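You operate a simulated robot arm through the tools that you are given. There is no shell and no other tool.

You run a simulated robot arm. Do the job below in one go: nothing can be reset, and whatever is moved stays where it is left.

## Task
Shut the left green cupboard door. Then take the blue carton and put it on the blue-tipped board. Then take the green glue cup on the top of the blue bench and put it away on the far end of the right table. Then put the white mug on the purple end of the packing table. Then take the glue pot on the top of the left table and put it away on the far end of the right table. Then open the steel drawer, take the yellow magnet on the top of the left table and put it away in the inside of the steel drawer and shut the drawer again. Then lift the level cover open. Keep to this order. Set down upright: blue carton, glue pot.

Only the result counts: the job must be done as asked and must still hold three seconds after the hand-in. Knocking over, shifting, dropping, spilling or breaking anything else fails it. Lids that push on must go on centred and level and be pressed home; caps that screw on are set level and turned clockwise until they are tight.

## Robot
A 7-joint arm with a two-finger parallel gripper on a trunk, on a base that drives. Base frame: it is fixed to the floor where the robot stands at the start and does not move with it; the origin is under the middle of the robot, x ahead of it, y to its left, z up. Readings come in mm, degrees, newtons and seconds.
With the tool pointing down near the work surface it reaches from about 100 to 860 mm from the robot's upright axis, wherever it stands. Its first joint turns from -166.0 to 166.0 degrees. Places, roughly: blue carton [1500, -3500, 1000]; blue-tipped board (20x7x2 cm) [1200, -4000, 900]; far end of the right table [2000, 500, 900]; glue pot (5x5x7 cm) [-1500, 2900, 900]; green glue cup (5x5x5 cm) [1600, -3700, 900]; inside of the steel drawer [3600, 1600, 700]; left green cupboard door [3100, -600, 400]; level cover [-3000, 3700, 900]; purple end of the packing table [-700, -1100, 800]; steel drawer [3500, 1600, 700]; white mug (13x9x8 cm) [-800, 2600, 900]; yellow magnet (5x3x3 cm) [-1800, 3000, 900]. Payload 3.91 kg.
Tool frame: the origin (TCP) lies between the finger pads and is the grasp point; the fingertips stand 30 mm ahead of it; z points along the fingers, y is the line along which they close. The gripper opens to 110 mm. The fingers are 20 mm wide and 10 mm thick; the gripper's body (48 by 112 mm) begins 55 mm behind the TCP.
Orientation is told as [roll, pitch, yaw] about the base's x, y, z axes, in that order, counted from this pose: with the fingers straight down and closing along the base's y, the tool's x points along the base's -x, its y along +y and its z along -z.

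## Interface
- The arm moves only by the tool jog_arm. Its arguments are lists of equal length, an entry for each row: "linear": the shift along the tool's x, y, z in mm, a list of three; "angular": the turn, a rotation vector about the tool's x, y, z in rad, a list of three; "hand": the opening, from 0 (shut) to 1 (fully open). In form: {"linear": [[dx, dy, dz], ...], "angular": [[rx, ry, rz], ...], "hand": [hand, ...]}. A call has 1 to 20 rows; each row is the pose to reach, as a shift and turn from the pose commanded when the call began, along the tool's axes at that moment. Each row takes 0.2 s and may step no farther than 50 mm and 8.6 degrees from the row before; otherwise, or with a gripper value out of range, the whole call is refused. A pose out of reach is approached as far as the arm can. The call stops where the force on the tool passes 40 N (or 10 N more than at its start, if that is more) or the arm is blocked; 0.2 s more then pass. The fingers move at their own pace (about 72 mm/s each) and stop on an object; they squeeze with about 37 N. The grip force told is the motor's: it shows also when the fingers shut on nothing. Time passes only in rows, and 0.2 s behind the last, so rows that repeat a pose let the fingers close. It gives the time, the measured TCP pose, the force on the tool (base axes), the opening and the grip force at its end, in the units of the frame above (readings bear some noise), with the torque about the TCP (base axes, N m) and any sound that the robot's microphone picked up.
- Cameras (640 x 400 px; columns grow to the right, rows downward): "scene" is now at [246.7, -2.8, 1364.7]; the picture's right is [-0.03, -1.00, 0.00], its down [-0.77, 0.02, -0.64] and it looks along [0.64, -0.02, -0.77] (base axes); focal length 246 px, centre (320, 200). "wrist" rides on the gripper at [72, 17, -103] in the tool frame; the picture's right is [-0.23, 0.97, 0.00], its down [-0.76, -0.18, -0.62] and it looks along [-0.61, -0.14, 0.78] (tool axes); focal length 222 px, centre (320, 200).
- get_image(camera): a new picture of that camera. It takes no simulated time.
- raise_lower(by): slides the trunk up (or, below 0, down) by that many mm; the arm and the scene camera ride with it, the base frame stays. It gives what a move gives, with no picture.
- drive_base(legs): drives the robot by 1 to 6 legs, each [ahead, left, turn to the left] in mm, mm and degrees, along the robot's own axes; the way and the turn of a leg run together, so that a leg with both is an arc; at most 1500 mm and 180 degrees a leg. The arm and the cameras ride along, it lands a little off, and it stops where it bumps. It gives what a move gives.
- aim_head(pan, tilt): turns the head with the scene camera to pan (to the left, within 86 degrees either way) and tilt (down, from -29 to 69), counted from straight ahead of the robot. It gives what a move gives.
- probe_pixels(camera, pixels): for up to 12 pixels [column, row] of the newest picture of that camera ("zoom" is the newest enlarged one), the place [x, y, z] in the base frame of the surface seen there, good to about 2 mm. It takes no simulated time.
- close_up(camera, box): a new picture of the part [left, top, right, bottom] of that camera's present view, enlarged. It takes no simulated time.
- sign_off(): hands the job in; it is judged then, once.

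Leave the gripper open and the arm clear of the work at the hand-in unless told otherwise.

The tools are called after "Emit:" as name(argument=value, ...) on one line, values as JSON. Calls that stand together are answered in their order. jog_arm: Moves the arm, as the interface text tells. Its arguments: {"type":"object","properties":{"linear":{"type":"array"},"angular":{"type":"array"},"hand":{"type":"array"}},"required":["linear","angular","hand"]} The other tools are called the same way: raise_lower (by) slides the trunk up or down; drive_base (legs) drives the base; aim_head (pan, tilt) turns the head that bears the scene camera; get_image (camera) takes a picture; probe_pixels (camera, pixels) gives the place of the surface under pixels of a picture; close_up (camera, box) takes an enlarged picture of a part of a camera's view; sign_off () hands the job in.

At the start:

```text
time: 0.0
tool_pos: [659.8, -90.2, 661.2]
tcp_rot: [0.0, 0.0, 0.1]
force: [-0.1, -1.0, 0.7]
moment: [-0.02, 0.02, 0.01]
gripper_width: 109.9
finger_force: 0.1
trunk travel left (down, up): [-575.0, 107.0]
robot x, y, heading: [2.0, -0.0, -0.1]
head pan, tilt: [-1.8, 50.5]
```

scene: 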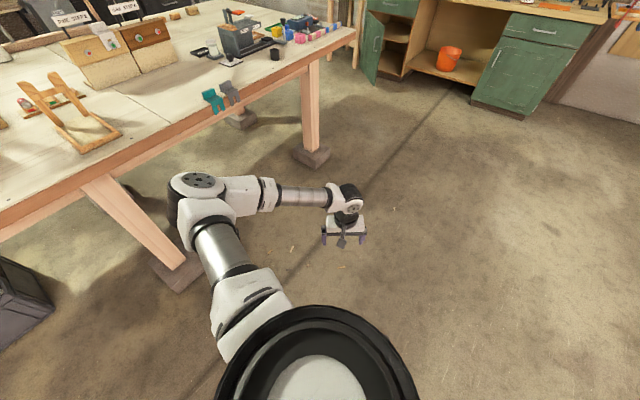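
wrist: 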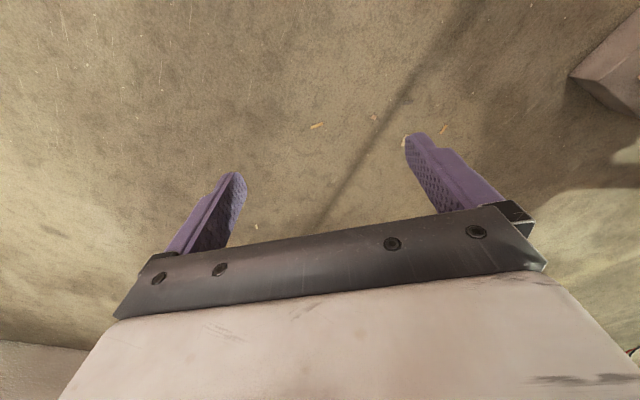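

I see the right table ahead on the left and the green cupboard ahead at about (400-600, 50). First I will raise the head and look around.

Emit:
aim_head(pan=-15, tilt=20)

Emit:
get_image(camera="scene")

```text
time: 0.9
tool_pos: [659.0, -89.3, 660.5]
tcp_rot: [-0.1, 0.0, 0.0]
force: [0.1, -0.4, -0.5]
moment: [0.03, 0.0, -0.01]
gripper_width: 110.2
finger_force: 0.1
trunk travel left (down, up): [-575.0, 107.0]
robot x, y, heading: [0.4, -0.3, -0.1]
head pan, tilt: [-15.0, 20.0]
```

```text
taken
```

scene: 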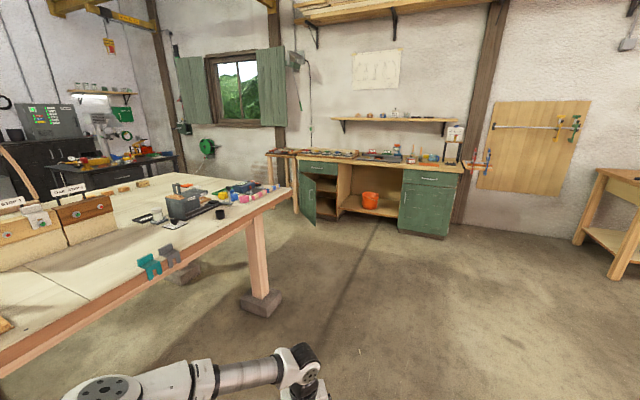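

The left cupboard door stands ajar at about (308,200). I'll zoom in on it and probe.

Emit:
close_up(camera="scene", box=[260, 130, 480, 260])

Emit:
probe_pixels(camera="scene", pixels=[[303, 200], [313, 205], [300, 178], [316, 180], [338, 190], [303, 225], [425, 205], [403, 200], [455, 200], [425, 180], [330, 217], [370, 210]])

```text
2.91 times, centred on (370, 195) of scene
```

zoom: 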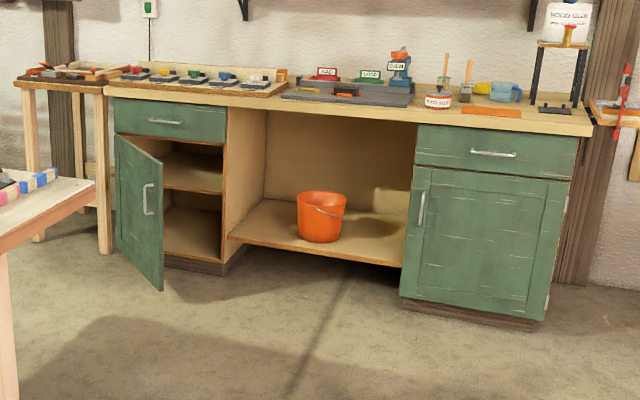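

```text
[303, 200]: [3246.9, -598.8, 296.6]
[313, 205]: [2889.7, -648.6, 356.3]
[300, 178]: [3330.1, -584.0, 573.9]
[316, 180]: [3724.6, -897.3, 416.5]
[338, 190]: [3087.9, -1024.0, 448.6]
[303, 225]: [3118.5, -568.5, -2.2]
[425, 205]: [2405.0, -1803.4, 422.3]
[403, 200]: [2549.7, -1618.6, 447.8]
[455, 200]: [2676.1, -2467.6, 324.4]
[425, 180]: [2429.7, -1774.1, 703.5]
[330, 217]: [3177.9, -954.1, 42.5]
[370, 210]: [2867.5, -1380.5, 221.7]
```

The door hinges at its left edge (zoom column 115) and its free edge is at zoom column 163. I'll probe the zoom more closely.

Emit:
probe_pixels(camera="zoom", pixels=[[119, 145], [160, 165], [160, 280], [120, 240], [148, 200], [120, 120], [222, 125], [222, 200], [420, 140], [570, 160], [125, 200], [155, 240]])

```text
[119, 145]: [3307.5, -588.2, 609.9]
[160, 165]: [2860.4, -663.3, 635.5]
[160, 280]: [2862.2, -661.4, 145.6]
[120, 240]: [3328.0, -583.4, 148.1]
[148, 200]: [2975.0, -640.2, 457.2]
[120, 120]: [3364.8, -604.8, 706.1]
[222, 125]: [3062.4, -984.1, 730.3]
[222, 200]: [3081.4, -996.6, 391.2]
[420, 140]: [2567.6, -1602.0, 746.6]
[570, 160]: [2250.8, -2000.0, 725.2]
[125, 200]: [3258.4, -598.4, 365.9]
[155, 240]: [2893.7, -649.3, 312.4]
```

The door is open by about 43°, hinged near (3365,-595) and free at (2855,-665). Before I drive I'll survey the rest of the room.

Emit:
aim_head(pan=60, tilt=20)

Emit:
get_image(camera="scene")

Emit:
aim_head(pan=-80, tilt=20)

Emit:
get_image(camera="scene")

```text
time: 2.4
tool_pos: [660.1, -90.7, 659.3]
tcp_rot: [0.0, 0.0, 0.0]
force: [-0.5, -0.1, -0.2]
moment: [-0.01, 0.0, -0.01]
gripper_width: 110.0
finger_force: 0.0
trunk travel left (down, up): [-575.0, 107.0]
robot x, y, heading: [3.3, -0.6, -0.0]
head pan, tilt: [60.0, 20.0]
```

```text
taken
```

scene: 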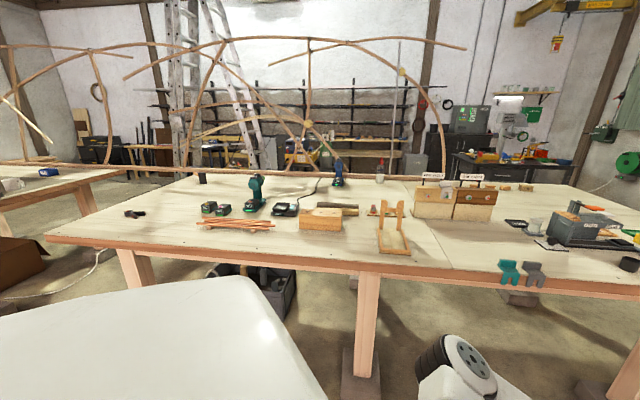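

```text
time: 4.7
tool_pos: [659.8, -89.9, 661.6]
tcp_rot: [-0.1, 0.0, 0.0]
force: [0.2, -0.1, 0.1]
moment: [-0.01, -0.02, 0.0]
gripper_width: 109.9
finger_force: 0.1
trunk travel left (down, up): [-575.0, 107.0]
robot x, y, heading: [-1.0, 0.2, -0.0]
head pan, tilt: [-80.0, 20.0]
```

```text
taken
```

scene: 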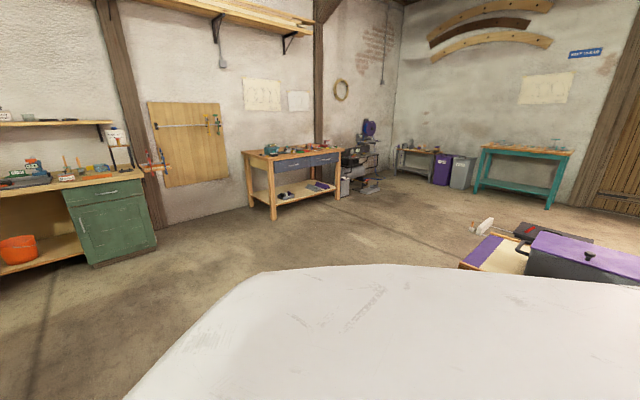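

Blue bench seems to be the one at (290,165) with blue drawers. Now I'll look back ahead and measure the right table's edge and leg so I can drive past them.

Emit:
aim_head(pan=0, tilt=25)

Emit:
get_image(camera="scene")

```text
time: 6.2
tool_pos: [660.8, -90.7, 662.0]
tcp_rot: [0.1, 0.1, -0.2]
force: [-0.5, 0.8, 0.3]
moment: [0.0, 0.0, 0.02]
gripper_width: 110.0
finger_force: 0.1
trunk travel left (down, up): [-575.0, 107.0]
robot x, y, heading: [1.7, -3.5, 0.1]
head pan, tilt: [0.0, 25.0]
```

```text
taken
```

scene: 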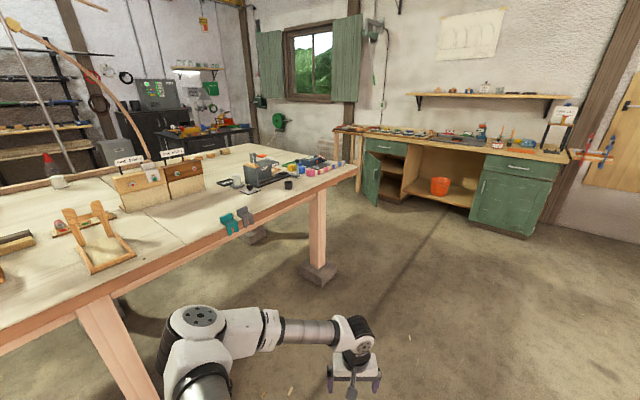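

Emit:
probe_pixels(camera="scene", pixels=[[355, 166], [240, 232], [20, 340], [318, 268], [335, 157], [270, 150], [200, 158], [370, 205], [380, 150], [340, 130], [255, 240], [220, 185]])

Emit:
close_up(camera="scene", box=[120, 120, 380, 280])

```text
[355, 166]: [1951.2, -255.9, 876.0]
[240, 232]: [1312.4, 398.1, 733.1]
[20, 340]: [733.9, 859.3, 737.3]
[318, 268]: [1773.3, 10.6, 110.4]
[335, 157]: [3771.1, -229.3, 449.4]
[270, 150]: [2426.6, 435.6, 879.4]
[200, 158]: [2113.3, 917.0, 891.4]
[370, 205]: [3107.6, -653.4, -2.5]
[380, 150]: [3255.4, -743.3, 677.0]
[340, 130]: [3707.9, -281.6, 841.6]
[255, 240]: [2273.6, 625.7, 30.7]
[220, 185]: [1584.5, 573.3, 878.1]
```

```text
2.46 times, centred on (250, 200) of scene
```

zoom: 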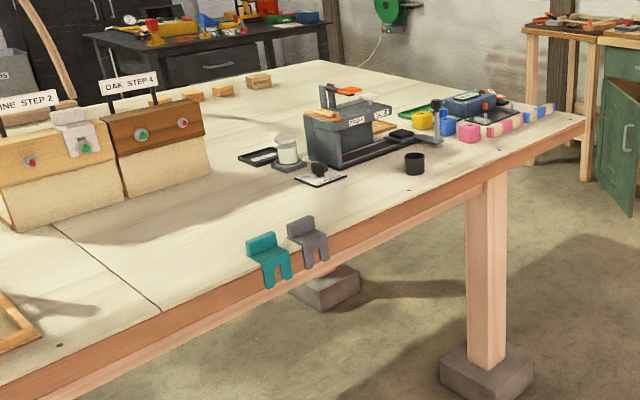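

I'll zoom on the cupboard again to see how far the bench top hangs over its front.

Emit:
close_up(camera="scene", box=[340, 110, 480, 220])

```text
3.64 times, centred on (410, 165) of scene
```

zoom: 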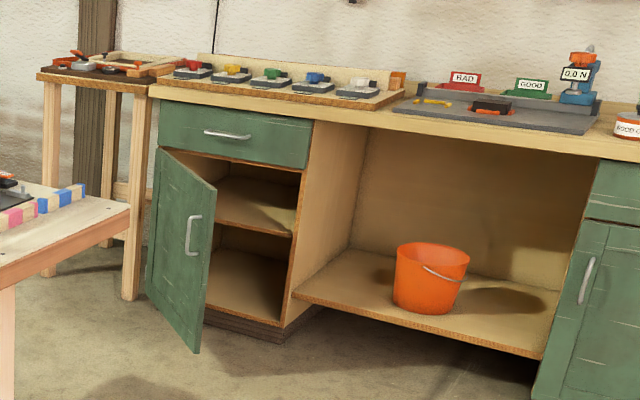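

Emit:
probe_pixels(camera="zoom", pixels=[[160, 90], [300, 112], [500, 142], [200, 110], [260, 150], [300, 118], [165, 130], [215, 190], [190, 345], [150, 290], [192, 240], [155, 155]])

```text
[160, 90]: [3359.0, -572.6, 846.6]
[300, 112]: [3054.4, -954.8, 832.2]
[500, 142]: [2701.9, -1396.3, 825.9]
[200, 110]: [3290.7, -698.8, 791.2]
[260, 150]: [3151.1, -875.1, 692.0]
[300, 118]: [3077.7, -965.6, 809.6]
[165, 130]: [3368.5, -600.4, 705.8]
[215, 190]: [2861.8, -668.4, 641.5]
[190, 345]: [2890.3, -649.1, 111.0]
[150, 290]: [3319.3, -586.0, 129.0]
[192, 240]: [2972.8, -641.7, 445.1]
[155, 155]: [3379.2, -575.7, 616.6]
```

The bench top overhangs only about 22 mm. I'll drive clear of the table corner (1970,-250) to about (2000,-900), then turn to face the cupboard front at -38.6°.

Emit:
drive_base(legs=[[900, -900, 0], [1100, 0, 0], [0, 0, -38.6]])

Emit:
get_image(camera="scene")

```text
time: 20.5
tool_pos: [2425.5, -1389.3, 661.9]
tcp_rot: [0.0, 0.0, -38.9]
force: [0.2, -0.3, 0.3]
moment: [-0.02, -0.01, 0.04]
gripper_width: 110.0
finger_force: 0.1
trunk travel left (down, up): [-575.0, 107.0]
robot x, y, heading: [1968.9, -905.9, -38.9]
head pan, tilt: [0.0, 25.0]
```

```text
taken
```

scene: 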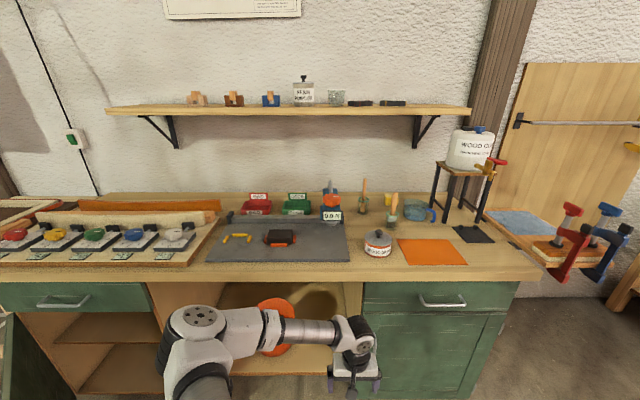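

The robot stands at (1969,-906) facing the cupboard. Next I shut the fingers and pitch the tool up to horizontal, pointing ahead, while raising it slightly.

Emit:
jog_arm(linear=[[0, 0, -10], [0, 10, -20], [0, 20, -30], [0, 30, -40], [0, 40, -50], [0, 50, -60], [0, 60, -60], [0, 70, -60], [0, 80, -60], [0, 90, -60], [0, 100, -60]], angular=[[0, -0.143, 0], [0, -0.286, 0], [0, -0.428, 0], [0, -0.571, 0], [0, -0.714, 0], [0, -0.857, 0], [0, -1.0, 0], [0, -1.142, 0], [0, -1.285, 0], [0, -1.428, 0], [0, -1.5708, 0]], hand=[0, 0, 0, 0, 0, 0, 0, 0, 0, 0, 0])

Emit:
get_image(camera="scene")

```text
time: 22.9
tool_pos: [2383.5, -1444.0, 852.4]
tcp_rot: [0.7, -87.7, -36.4]
force: [0.2, 0.6, -0.6]
moment: [0.0, 0.01, 0.0]
gripper_width: 0.2
finger_force: 36.9
out of reach, approached as far as the arm can: row 6, 7, 8, 9, 10, 11
trunk travel left (down, up): [-575.0, 107.0]
robot x, y, heading: [1964.7, -906.4, -38.8]
head pan, tilt: [0.0, 25.0]
```

```text
taken
```

scene: 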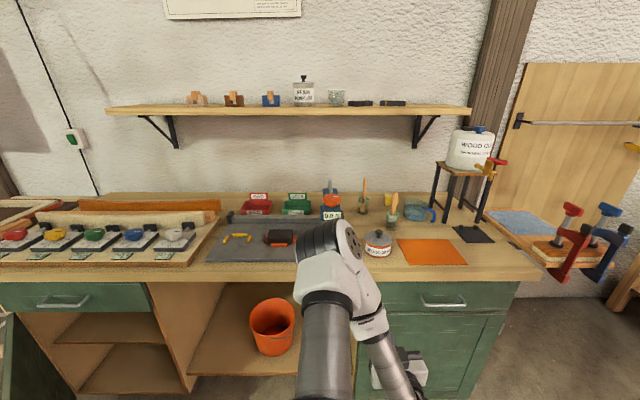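

The arm could not reach a level tool that low; it stopped at z 852. I'll shift the command upward and back to something reachable, then see where it lands.

Emit:
jog_arm(linear=[[-40, 0, -20], [-80, 20, -40], [-120, 40, -80], [-140, 60, -120], [-140, 80, -150]], angular=[[0, 0, 0], [0, 0, 0], [0, 0, 0], [0, 0, 0], [0, 0, 0]], hand=[0, 0, 0, 0, 0])

Emit:
get_image(camera="scene")

```text
refused: row 3 steps farther than a row can; nothing moved
```

```text
taken
```

scene: 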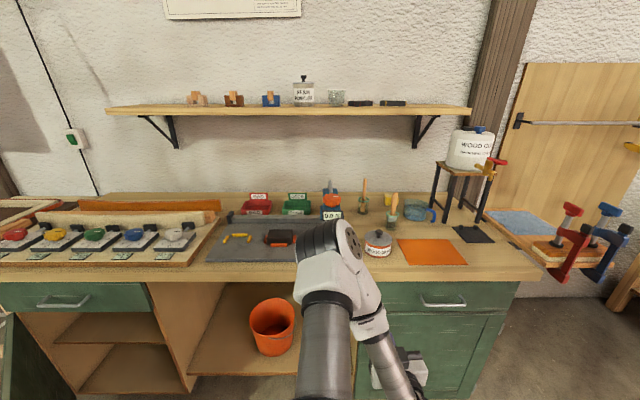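

Row 3 stepped a little over 50 mm. I'll use smaller steps.

Emit:
jog_arm(linear=[[-35, 0, -20], [-70, 20, -40], [-100, 40, -70], [-130, 60, -100], [-140, 80, -140], [-140, 80, -140]], angular=[[0, 0, 0], [0, 0, 0], [0, 0, 0], [0, 0, 0], [0, 0, 0], [0, 0, 0]], hand=[0, 0, 0, 0, 0, 0])

Emit:
get_image(camera="scene")

```text
time: 24.3
tool_pos: [2372.8, -1425.9, 956.6]
tcp_rot: [1.3, -87.5, -37.2]
force: [0.1, 0.4, -0.3]
moment: [-0.01, -0.01, -0.01]
gripper_width: 0.2
finger_force: 37.3
out of reach, approached as far as the arm can: row 2, 3, 4, 5, 6
trunk travel left (down, up): [-575.0, 107.0]
robot x, y, heading: [1966.0, -904.3, -38.9]
head pan, tilt: [0.0, 25.0]
```

```text
taken
```

scene: 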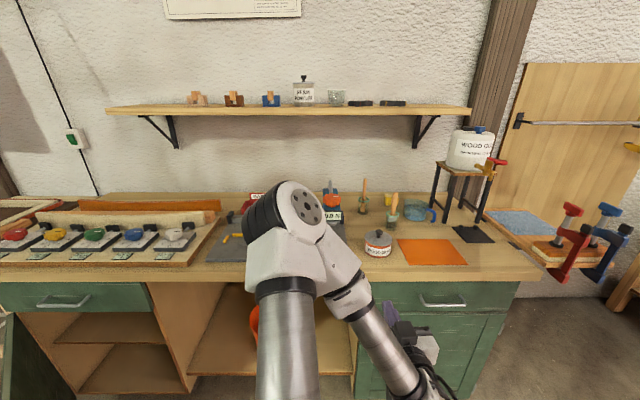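

The arm has folded with its elbow to the right and cannot come back further while level. A 45° tilt will do for pushing, so I rotate back halfway.

Emit:
jog_arm(linear=[[0, 0, 0], [0, 0, 0], [0, 0, 0], [0, 0, 0], [0, 0, 0], [0, 0, 0]], angular=[[0, 0.125, 0], [0, 0.25, 0], [0, 0.375, 0], [0, 0.5, 0], [0, 0.625, 0], [0, 0.75, 0]], hand=[0, 0, 0, 0, 0, 0])

Emit:
get_image(camera="scene")

```text
time: 25.7
tool_pos: [2367.8, -1424.2, 955.7]
tcp_rot: [0.1, -44.5, -35.8]
force: [0.2, -0.1, -0.5]
moment: [-0.03, -0.01, 0.01]
gripper_width: 0.1
finger_force: 37.4
out of reach, approached as far as the arm can: row 1, 2, 3
trunk travel left (down, up): [-575.0, 107.0]
robot x, y, heading: [1965.2, -901.1, -38.5]
head pan, tilt: [0.0, 25.0]
```

```text
taken
```

scene: 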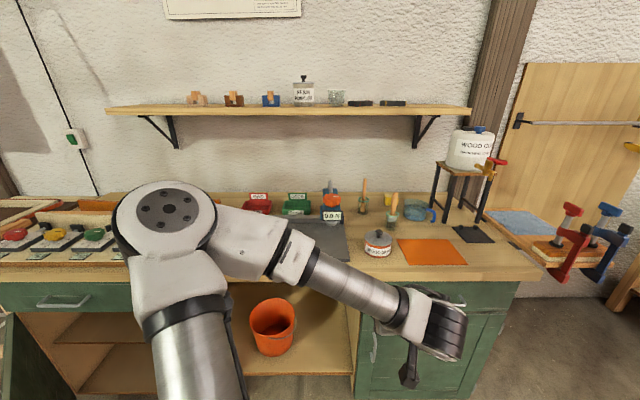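

The elbow is on the left again and the tool is tilted 45°. Now I move the tool left by 250 and back by about 150.

Emit:
jog_arm(linear=[[17, 42, -17], [35, 83, -35], [53, 125, -53], [71, 167, -71], [88, 208, -88], [106, 250, -106], [106, 250, -106]], angular=[[0, 0, 0], [0, 0, 0], [0, 0, 0], [0, 0, 0], [0, 0, 0], [0, 0, 0], [0, 0, 0]], hand=[0, 0, 0, 0, 0, 0, 0])

Emit:
get_image(camera="scene")

```text
time: 27.0
tool_pos: [2471.4, -1291.4, 1004.7]
tcp_rot: [-2.0, -44.2, -44.6]
force: [-1.0, -0.7, -0.1]
moment: [0.03, -0.02, -0.04]
gripper_width: 0.1
finger_force: 36.8
out of reach, approached as far as the arm can: row 1, 2, 3, 4, 5, 6
trunk travel left (down, up): [-575.0, 107.0]
robot x, y, heading: [1963.1, -903.8, -38.9]
head pan, tilt: [0.0, 25.0]
stopped in row 6: the arm was blocked; the commanded pose is now the measured one
```

```text
taken
```

scene: 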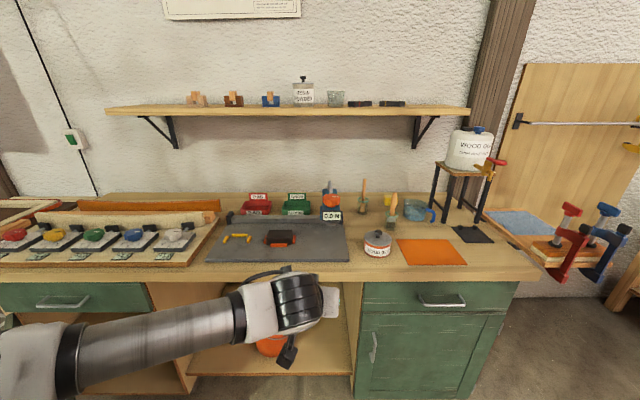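

The move stopped as blocked, with the elbow low on the left. I'll go back toward a nearly downward tool (about 25° tilt), which this arm handles better.

Emit:
jog_arm(linear=[[-20, 0, 0], [-20, 0, 0], [-20, 0, 20], [0, 0, 20]], angular=[[0, 0.09, 0], [0, 0.18, 0], [0, 0.27, 0], [0, 0.36, 0]], hand=[0, 0, 0, 0])

Emit:
get_image(camera="scene")

```text
time: 28.0
tool_pos: [2481.9, -1302.1, 988.6]
tcp_rot: [-1.4, -23.4, -45.2]
force: [-0.2, 0.4, 0.3]
moment: [0.03, 0.0, 0.0]
gripper_width: 0.0
finger_force: 37.1
trunk travel left (down, up): [-575.0, 107.0]
robot x, y, heading: [1965.6, -906.9, -39.1]
head pan, tilt: [0.0, 25.0]
```

```text
taken
```

scene: 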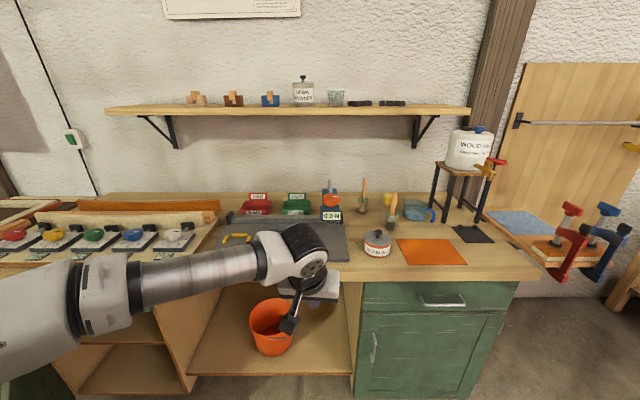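

Works now. I lower the tool 250 mm straight down in base terms.

Emit:
jog_arm(linear=[[19, 0, 45], [38, 0, 90], [58, 0, 135], [77, 0, 180], [99, 0, 225], [105, 0, 245], [105, 0, 245]], angular=[[0, 0, 0], [0, 0, 0], [0, 0, 0], [0, 0, 0], [0, 0, 0], [0, 0, 0], [0, 0, 0]], hand=[0, 0, 0, 0, 0, 0, 0])

Emit:
get_image(camera="scene")

```text
time: 29.6
tool_pos: [2478.6, -1308.0, 726.5]
tcp_rot: [-1.4, -23.7, -45.0]
force: [0.1, -0.2, -0.3]
moment: [0.01, 0.0, 0.0]
gripper_width: 0.0
finger_force: 37.2
trunk travel left (down, up): [-575.0, 107.0]
robot x, y, heading: [1966.6, -905.2, -38.7]
head pan, tilt: [0.0, 25.0]
```

```text
taken
```

scene: 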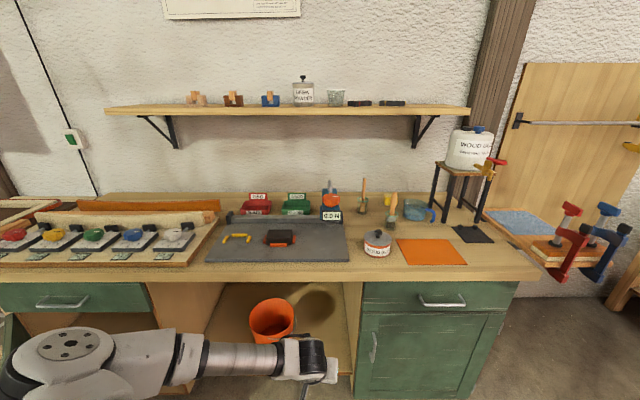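

Now I draw the tool back toward the body and a little left so that it can pass over to the door's outer side.

Emit:
jog_arm(linear=[[39, 20, -17], [78, 40, -34], [117, 60, -51], [156, 80, -68], [156, 80, -68]], angular=[[0, 0, 0], [0, 0, 0], [0, 0, 0], [0, 0, 0], [0, 0, 0]], hand=[0, 0, 0, 0, 0])

Emit:
get_image(camera="scene")

```text
time: 30.8
tool_pos: [2429.2, -1130.0, 712.9]
tcp_rot: [-1.5, -23.6, -45.2]
force: [0.5, 1.1, -0.1]
moment: [-0.03, -0.02, -0.02]
gripper_width: 0.0
finger_force: 36.4
out of reach, approached as far as the arm can: row 4, 5
trunk travel left (down, up): [-575.0, 107.0]
robot x, y, heading: [1965.8, -907.8, -39.2]
head pan, tilt: [0.0, 25.0]
```

```text
taken
```

scene: 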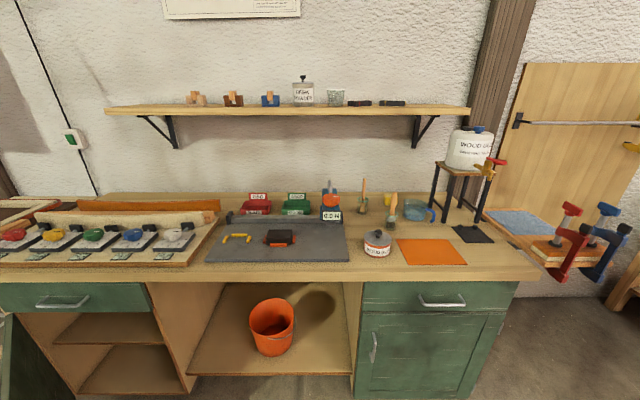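

The tool is about 500 ahead and 119 left of the robot, at z 713, above the door top (640). I drive left about 700 mm.

Emit:
drive_base(legs=[[10, 600, 0]])

Emit:
aim_head(pan=0, tilt=55)

Emit:
get_image(camera="scene")

```text
time: 35.9
tool_pos: [2808.0, -686.3, 712.4]
tcp_rot: [-1.4, -23.6, -45.9]
force: [0.5, 0.2, 0.4]
moment: [0.02, 0.02, 0.01]
gripper_width: 0.2
finger_force: 36.9
trunk travel left (down, up): [-575.0, 107.0]
robot x, y, heading: [2346.5, -456.3, -39.6]
head pan, tilt: [0.0, 25.0]
```

```text
time: 36.8
tool_pos: [2807.8, -686.1, 711.6]
tcp_rot: [-1.4, -23.6, -45.9]
force: [0.4, 0.0, -0.5]
moment: [-0.01, 0.01, -0.03]
gripper_width: 0.0
finger_force: 37.3
trunk travel left (down, up): [-575.0, 107.0]
robot x, y, heading: [2345.7, -452.1, -39.8]
head pan, tilt: [0.0, 55.0]
```

```text
taken
```

scene: 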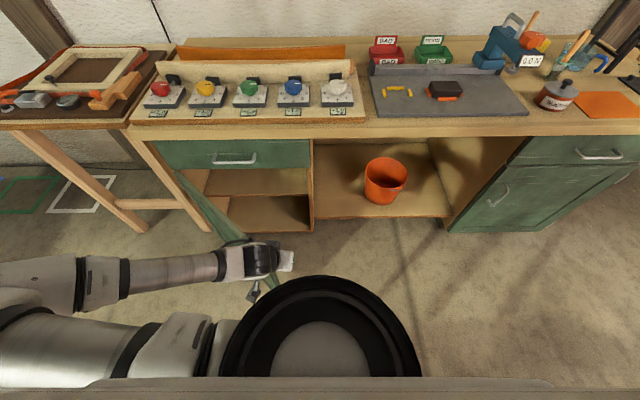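

The gripper is at (285,260), just over the door's free edge. I drive another 140 mm left, then lower the trunk.

Emit:
drive_base(legs=[[0, 140, 0]])

Emit:
get_image(camera="scene")

```text
time: 38.5
tool_pos: [2897.6, -576.8, 711.5]
tcp_rot: [-1.4, -23.7, -45.8]
force: [-0.6, -0.3, 0.4]
moment: [0.05, -0.04, 0.04]
gripper_width: 0.0
finger_force: 36.9
trunk travel left (down, up): [-575.0, 107.0]
robot x, y, heading: [2435.4, -347.3, -39.5]
head pan, tilt: [0.0, 55.0]
```

```text
taken
```

scene: 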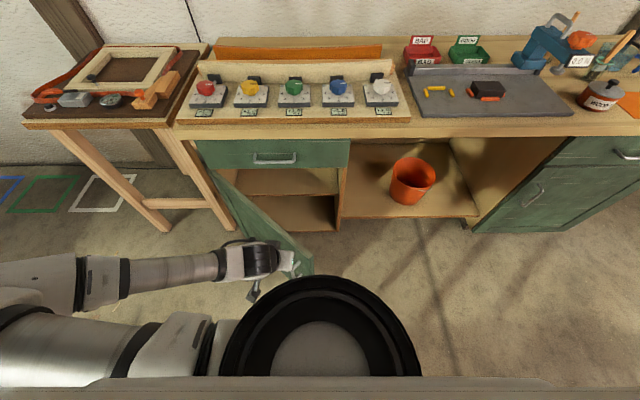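

The tips are on the outer side of the door now. I lower the trunk 160 mm so the tips are at about z 525, below the door's top.

Emit:
raise_lower(by=-160)

Emit:
get_image(camera="scene")

Emit:
get_image(camera="wrist")

```text
time: 40.4
tool_pos: [2896.6, -577.2, 551.6]
tcp_rot: [-1.3, -23.6, -45.7]
force: [0.2, -0.3, -0.1]
moment: [0.0, 0.02, 0.0]
gripper_width: 0.0
finger_force: 37.0
trunk travel left (down, up): [-415.0, 267.0]
robot x, y, heading: [2437.0, -351.3, -39.3]
head pan, tilt: [0.0, 55.0]
```

```text
taken
```

scene: 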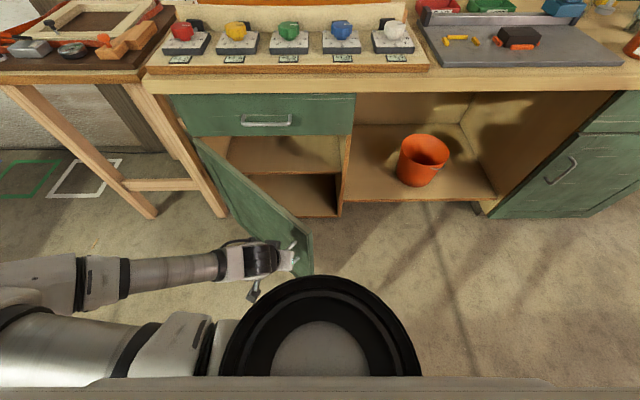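

```text
taken
```

wrist: 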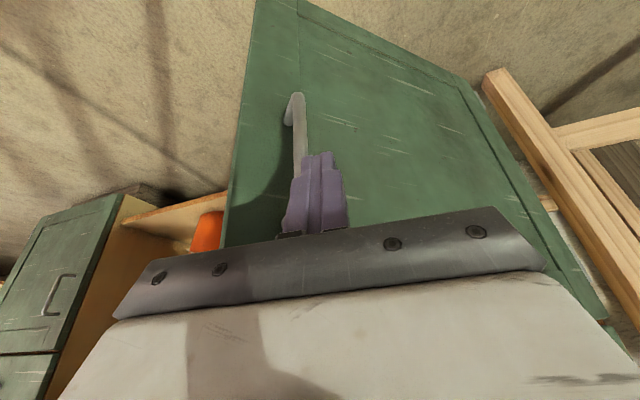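

The tips would land near the handle's top, so I raise the trunk 40 mm. Then I drive diagonally to begin pushing the door along its arc.

Emit:
raise_lower(by=40)

Emit:
drive_base(legs=[[120, -102, 0]])

Emit:
get_image(camera="scene")

Emit:
get_image(camera="wrist")

```text
time: 41.2
tool_pos: [2897.6, -576.7, 591.4]
tcp_rot: [-1.3, -23.6, -45.7]
force: [-0.1, 0.1, -0.1]
moment: [-0.01, -0.01, 0.02]
gripper_width: 0.0
finger_force: 37.0
trunk travel left (down, up): [-455.0, 227.0]
robot x, y, heading: [2436.9, -344.8, -39.4]
head pan, tilt: [0.0, 55.0]
```

```text
time: 42.6
tool_pos: [2926.0, -729.9, 591.8]
tcp_rot: [-1.3, -23.6, -45.5]
force: [0.3, 1.0, -0.4]
moment: [0.0, 0.04, -0.01]
gripper_width: 0.0
finger_force: 37.1
trunk travel left (down, up): [-455.0, 227.0]
robot x, y, heading: [2464.6, -501.4, -39.4]
head pan, tilt: [0.0, 55.0]
```

```text
taken
```

scene: 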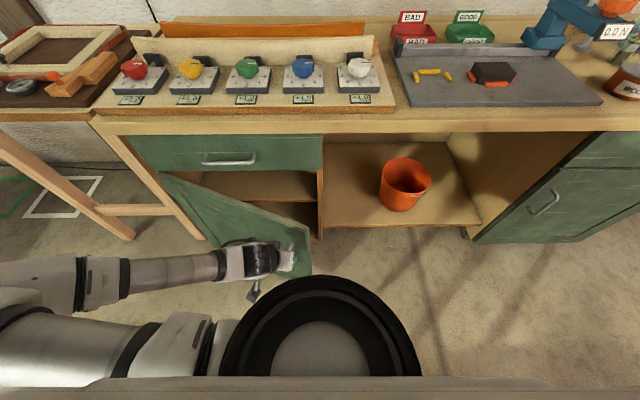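

```text
taken
```

wrist: 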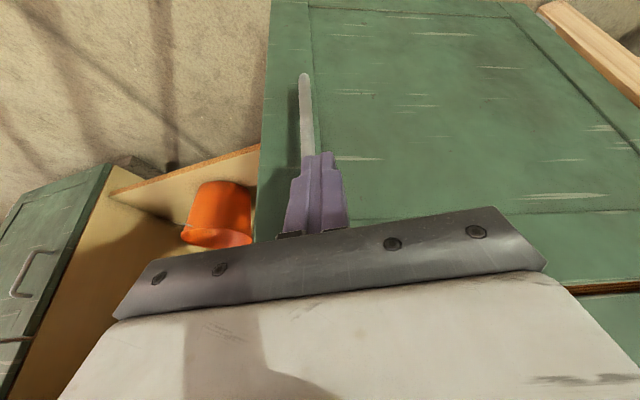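

The door is being pushed; it follows the fingers. I continue the arc with the arm.

Emit:
jog_arm(linear=[[-36, -14, 16], [-73, -27, 32], [-110, -34, 48], [-147, -40, 64], [-183, -40, 80], [-220, -38, 96], [-238, -37, 104]], angular=[[0, 0, 0], [0, 0, 0], [0, 0, 0], [0, 0, 0], [0, 0, 0], [0, 0, 0], [0, 0, 0]], hand=[0, 0, 0, 0, 0, 0, 0])

Emit:
get_image(camera="scene")

Emit:
get_image(camera="wrist")

```text
time: 44.3
tool_pos: [3071.8, -939.9, 591.0]
tcp_rot: [-1.6, -22.9, -45.5]
force: [-5.4, 4.1, 4.1]
moment: [0.1, 0.13, -0.01]
gripper_width: 0.0
finger_force: 36.8
trunk travel left (down, up): [-455.0, 227.0]
robot x, y, heading: [2464.1, -504.1, -39.6]
head pan, tilt: [0.0, 55.0]
stopped in row 7: the force on the tool passed its limit at 43 N (the readings are from after the stop); the commanded pose is now the measured one
```

```text
taken
```

scene: 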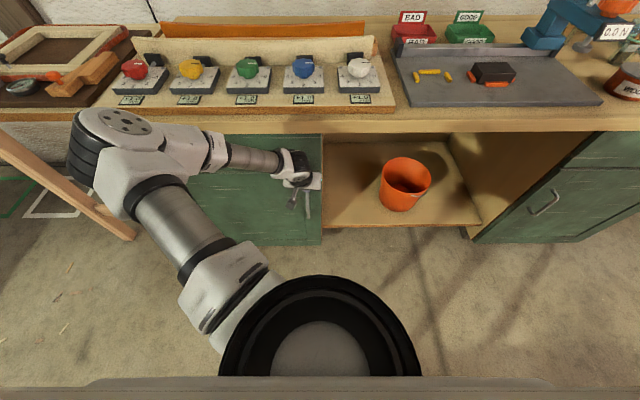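

```text
taken
```

wrist: 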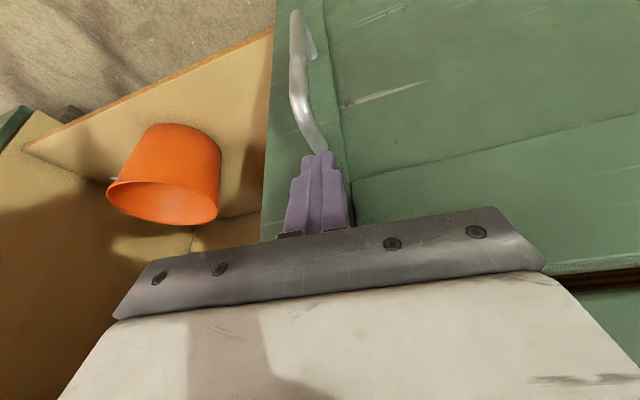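

The door met its stop at 43 N and appears shut. I draw the arm back off it.

Emit:
jog_arm(linear=[[37, 0, -16], [74, 0, -32], [110, 0, -48], [147, 0, -64], [183, 0, -80], [183, 0, -80]], angular=[[0, 0, 0], [0, 0, 0], [0, 0, 0], [0, 0, 0], [0, 0, 0], [0, 0, 0]], hand=[0, 0, 0, 0, 0, 0])

Emit:
get_image(camera="scene")

```text
time: 45.7
tool_pos: [2933.5, -794.5, 593.8]
tcp_rot: [-1.5, -23.0, -45.4]
force: [0.4, 0.0, 0.2]
moment: [-0.01, 0.0, 0.01]
gripper_width: 0.0
finger_force: 37.5
trunk travel left (down, up): [-455.0, 227.0]
robot x, y, heading: [2461.9, -500.0, -39.4]
head pan, tilt: [0.0, 55.0]
```

```text
taken
```

scene: 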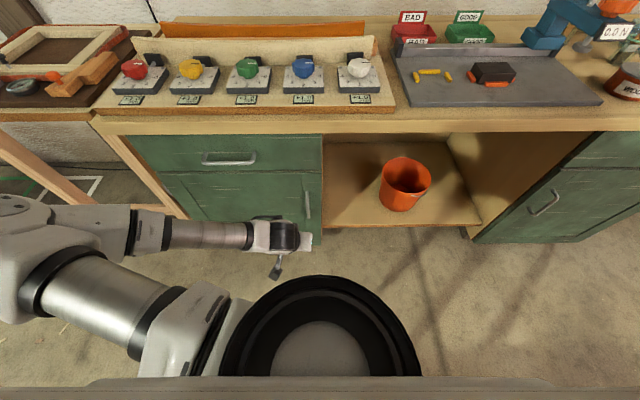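

I check that the door lies in the cupboard's front plane.

Emit:
close_up(camera="scene", box=[130, 120, 350, 250])

Emit:
probe_pixels(camera="scene", pixels=[[190, 195], [310, 180], [250, 185], [170, 150], [310, 148], [318, 200], [295, 205]])

```text
2.91 times, centred on (240, 185) of scene
```

zoom: 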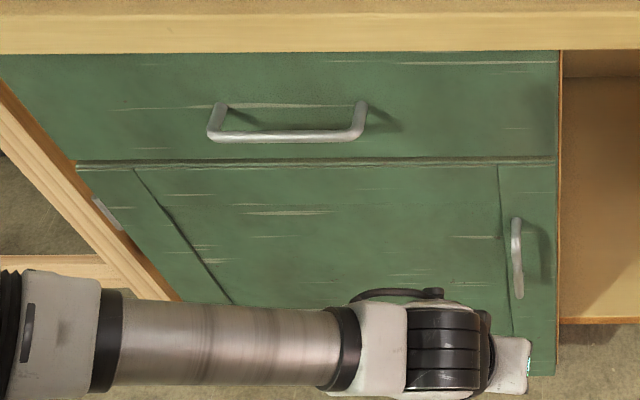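

```text
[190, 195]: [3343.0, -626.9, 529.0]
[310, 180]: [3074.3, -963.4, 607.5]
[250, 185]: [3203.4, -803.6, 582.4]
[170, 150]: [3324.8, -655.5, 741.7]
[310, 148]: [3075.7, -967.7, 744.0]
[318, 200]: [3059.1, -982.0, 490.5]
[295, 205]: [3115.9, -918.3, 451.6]
```

The door is flush with the drawer front, so it is shut. Next I bring the tool back to straight down, raise the trunk, and look right for the way to the blue bench.

Emit:
jog_arm(linear=[[0, 0, 0], [0, 0, 0], [0, 0, 0], [0, 0, 0]], angular=[[0, 0.1, 0.03], [0, 0.2, 0.05], [0, 0.3, 0.08], [0, 0.402, 0.1]], hand=[0, 0, 0, 0])

Emit:
raise_lower(by=120)

Emit:
aim_head(pan=-80, tilt=25)

Emit:
get_image(camera="scene")

```text
time: 46.7
tool_pos: [2934.0, -795.9, 593.6]
tcp_rot: [-0.2, 0.1, -51.5]
force: [-0.1, 1.1, 0.1]
moment: [0.03, -0.03, 0.03]
gripper_width: 0.0
finger_force: 37.0
trunk travel left (down, up): [-455.0, 227.0]
robot x, y, heading: [2466.7, -500.8, -39.5]
head pan, tilt: [0.0, 55.0]
```

```text
time: 48.2
tool_pos: [2933.7, -795.5, 713.0]
tcp_rot: [-0.4, 0.0, -51.6]
force: [0.0, 0.5, -0.3]
moment: [-0.01, 0.03, 0.01]
gripper_width: 0.0
finger_force: 37.3
trunk travel left (down, up): [-575.0, 107.0]
robot x, y, heading: [2465.8, -499.1, -39.3]
head pan, tilt: [0.0, 55.0]
```

```text
time: 49.7
tool_pos: [2933.7, -796.1, 713.7]
tcp_rot: [-0.3, 0.0, -51.6]
force: [0.4, 0.1, 0.0]
moment: [0.02, -0.01, 0.0]
gripper_width: 0.0
finger_force: 37.0
trunk travel left (down, up): [-575.0, 107.0]
robot x, y, heading: [2462.4, -500.3, -39.5]
head pan, tilt: [-80.0, 25.0]
```

```text
taken
```

scene: 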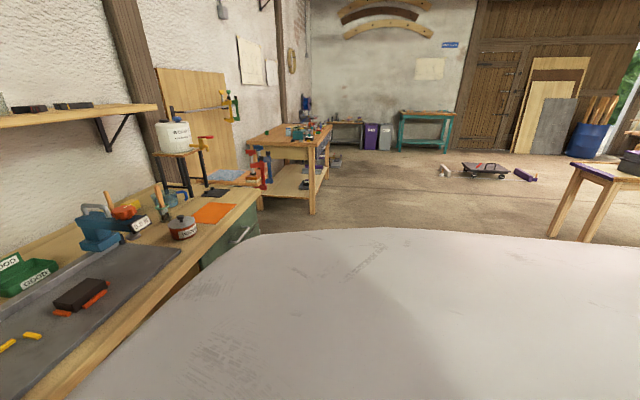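

The way is open. The bench with the tools on it is at (290,150). I probe it and the floor objects.

Emit:
probe_pixels(camera="scene", pixels=[[310, 210], [250, 137], [330, 127], [280, 130], [300, 150], [328, 150], [425, 115], [445, 172], [480, 168], [525, 175], [550, 235], [600, 165]])

Emit:
close_up(camera="scene", box=[230, 90, 460, 220])

```text
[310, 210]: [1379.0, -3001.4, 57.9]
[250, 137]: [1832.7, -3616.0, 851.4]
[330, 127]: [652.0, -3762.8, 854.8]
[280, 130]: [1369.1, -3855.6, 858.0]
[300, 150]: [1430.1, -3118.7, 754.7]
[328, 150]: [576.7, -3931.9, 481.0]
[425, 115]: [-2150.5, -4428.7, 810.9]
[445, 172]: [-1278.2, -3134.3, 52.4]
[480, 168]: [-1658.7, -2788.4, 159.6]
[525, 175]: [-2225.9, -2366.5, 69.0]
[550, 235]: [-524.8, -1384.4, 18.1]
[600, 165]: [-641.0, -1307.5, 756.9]
```

```text
2.78 times, centred on (345, 155) of scene
```

zoom: 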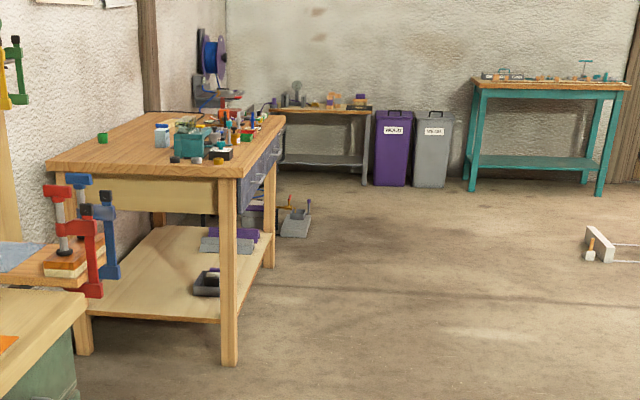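

The bench top is at z≈857, its near front corner at about (1379,-3001) and its front runs toward (577,-3932), so facing it needs nearly the heading I have. I back off and drive right along the clear floor.

Emit:
drive_base(legs=[[-200, 0, 0], [0, -1450, 0], [0, -1300, 0]])

Emit:
aim_head(pan=0, tilt=35)

Emit:
get_image(camera="scene")

```text
time: 72.2
tool_pos: [1005.2, -2781.8, 714.6]
tcp_rot: [-0.5, 0.0, -52.1]
force: [0.6, 1.0, 0.6]
moment: [-0.02, -0.05, 0.0]
gripper_width: 0.0
finger_force: 37.4
trunk travel left (down, up): [-575.0, 107.0]
robot x, y, heading: [537.7, -2485.9, -40.0]
head pan, tilt: [-80.0, 25.0]
```

```text
time: 73.8
tool_pos: [1004.5, -2782.6, 713.9]
tcp_rot: [-0.4, 0.1, -52.1]
force: [0.7, -0.5, -0.9]
moment: [-0.01, 0.02, 0.02]
gripper_width: 0.0
finger_force: 36.9
trunk travel left (down, up): [-575.0, 107.0]
robot x, y, heading: [537.1, -2483.5, -39.7]
head pan, tilt: [0.0, 35.0]
```

```text
taken
```

scene: 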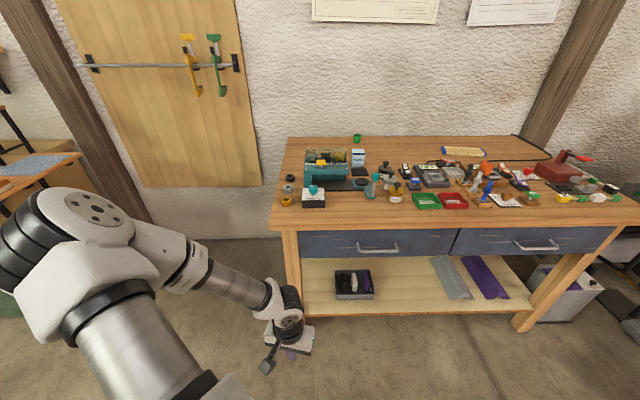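

I see the blue bench: a small green cup at (357,138), a blue and white carton at (357,157), a board with blue ends at (462,151). I zoom in.

Emit:
close_up(camera="scene", box=[270, 125, 420, 215])

Emit:
close_up(camera="scene", box=[400, 125, 550, 215])

Emit:
probe_pixels(camera="scene", pixels=[[357, 138], [357, 150], [357, 160], [445, 150], [480, 152], [462, 152], [275, 222], [600, 222], [290, 140], [510, 138], [320, 150], [420, 145]])

```text
4.27 times, centred on (345, 170) of scene
```

zoom: 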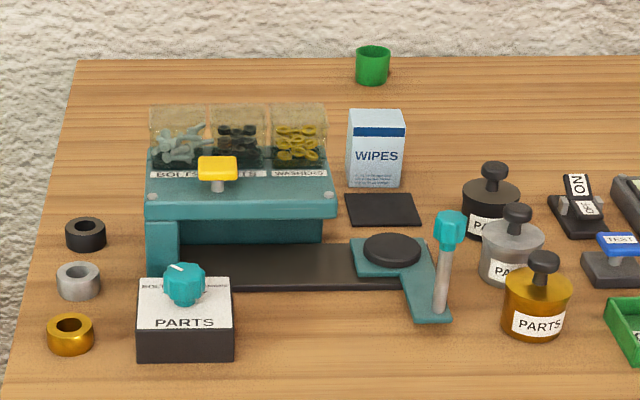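

```text
4.27 times, centred on (475, 170) of scene
```

zoom: 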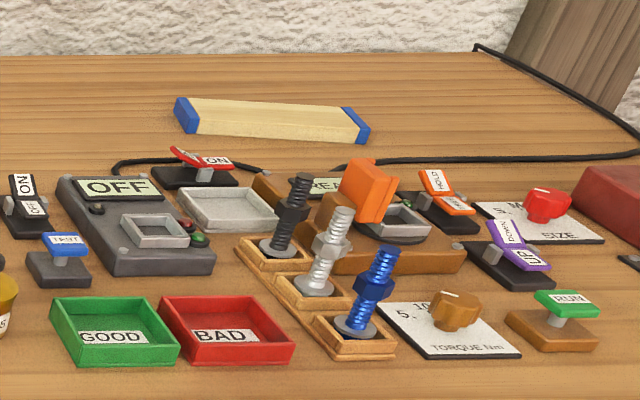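

```text
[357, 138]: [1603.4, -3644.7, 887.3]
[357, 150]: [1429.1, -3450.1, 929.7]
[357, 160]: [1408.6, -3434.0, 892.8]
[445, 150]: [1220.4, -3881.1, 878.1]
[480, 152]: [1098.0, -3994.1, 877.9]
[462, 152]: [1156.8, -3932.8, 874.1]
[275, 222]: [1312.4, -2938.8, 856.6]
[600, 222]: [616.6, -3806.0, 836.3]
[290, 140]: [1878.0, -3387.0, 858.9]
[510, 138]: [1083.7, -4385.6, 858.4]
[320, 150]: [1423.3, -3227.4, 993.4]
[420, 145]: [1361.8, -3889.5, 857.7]
```

The carton is at about (1440,-3455), the board about (1157,-3933), and the cup about (1603,-3645). I look down at my own base to judge how near I can stand.

Emit:
aim_head(pan=0, tilt=69)

Emit:
get_image(camera="scene")

Emit:
aim_head(pan=-60, tilt=69)

Emit:
get_image(camera="scene")

```text
time: 74.8
tool_pos: [1005.5, -2781.9, 713.2]
tcp_rot: [-0.3, 0.0, -52.0]
force: [0.3, -0.8, 0.1]
moment: [-0.01, 0.02, 0.01]
gripper_width: 0.0
finger_force: 37.1
trunk travel left (down, up): [-575.0, 107.0]
robot x, y, heading: [536.9, -2485.9, -39.7]
head pan, tilt: [0.0, 68.8]
```

```text
taken
```

scene: 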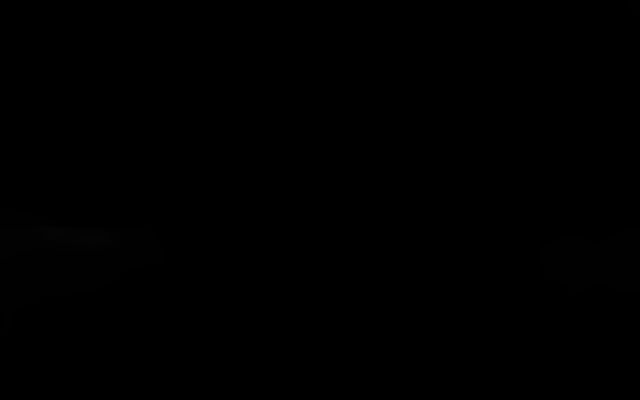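

```text
time: 76.1
tool_pos: [1005.4, -2782.4, 713.5]
tcp_rot: [-0.4, 0.0, -52.1]
force: [-0.1, -0.5, 0.2]
moment: [-0.01, 0.02, -0.03]
gripper_width: 0.0
finger_force: 37.0
trunk travel left (down, up): [-575.0, 107.0]
robot x, y, heading: [539.5, -2482.1, -39.9]
head pan, tilt: [-60.0, 68.8]
```

```text
taken
```

scene: 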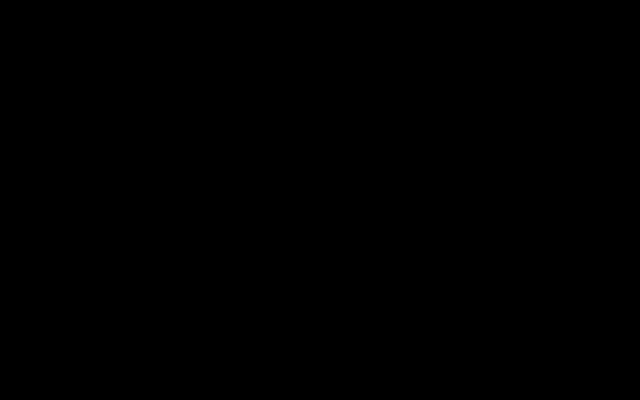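

That view is blocked by the robot's own body. I tilt up to 52° and probe the shoulder ring.

Emit:
aim_head(pan=0, tilt=52)

Emit:
get_image(camera="scene")

Emit:
probe_pixels(camera="scene", pixels=[[320, 330], [320, 370], [240, 340], [320, 310], [400, 350], [250, 395], [320, 395], [60, 250], [180, 330]])

```text
time: 77.4
tool_pos: [1005.4, -2782.1, 713.4]
tcp_rot: [-0.3, 0.0, -52.1]
force: [-0.6, -0.8, 0.2]
moment: [-0.03, -0.02, 0.01]
gripper_width: 0.0
finger_force: 36.6
trunk travel left (down, up): [-575.0, 107.0]
robot x, y, heading: [540.3, -2480.5, -39.5]
head pan, tilt: [0.0, 52.0]
```

```text
taken
```

scene: 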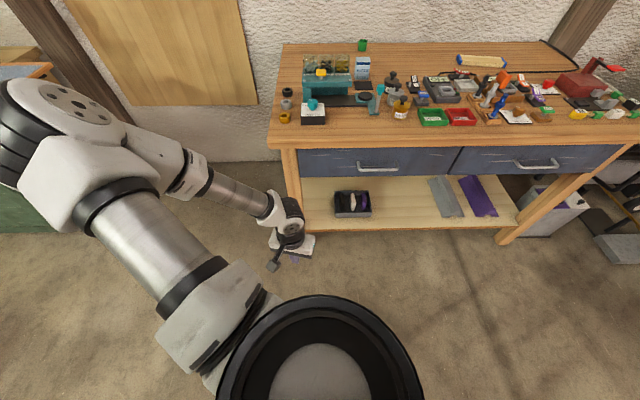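

```text
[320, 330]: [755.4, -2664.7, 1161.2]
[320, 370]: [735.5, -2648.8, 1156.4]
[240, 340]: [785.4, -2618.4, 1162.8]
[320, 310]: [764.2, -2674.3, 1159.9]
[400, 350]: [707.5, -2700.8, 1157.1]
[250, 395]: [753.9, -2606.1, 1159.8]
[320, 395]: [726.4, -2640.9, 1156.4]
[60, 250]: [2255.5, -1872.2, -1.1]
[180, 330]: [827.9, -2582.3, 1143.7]
```

The shoulder ring is at z≈1160, about 240 mm ahead of the origin. I pan to the side to measure the white body cover.

Emit:
aim_head(pan=-70, tilt=40)

Emit:
get_image(camera="scene")

Emit:
probe_pixels(camera="scene", pixels=[[320, 250], [320, 390], [200, 250], [100, 380], [500, 250], [30, 200], [320, 205]])

```text
time: 78.8
tool_pos: [1004.4, -2783.1, 713.8]
tcp_rot: [-0.3, 0.0, -52.0]
force: [0.4, -0.3, -0.5]
moment: [-0.02, -0.01, 0.0]
gripper_width: 0.0
finger_force: 37.6
trunk travel left (down, up): [-575.0, 107.0]
robot x, y, heading: [537.7, -2485.5, -39.7]
head pan, tilt: [-70.0, 40.0]
```

```text
taken
```

scene: 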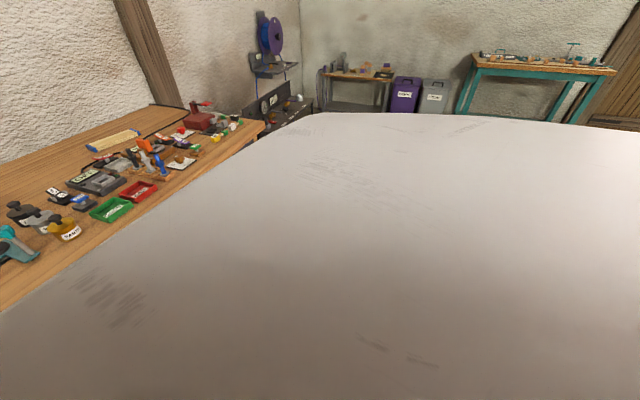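

```text
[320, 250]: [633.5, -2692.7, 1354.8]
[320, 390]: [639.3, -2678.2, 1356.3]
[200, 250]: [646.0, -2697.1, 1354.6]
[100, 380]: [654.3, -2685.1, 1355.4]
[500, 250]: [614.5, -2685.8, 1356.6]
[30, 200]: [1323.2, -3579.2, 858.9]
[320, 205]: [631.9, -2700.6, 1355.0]
```

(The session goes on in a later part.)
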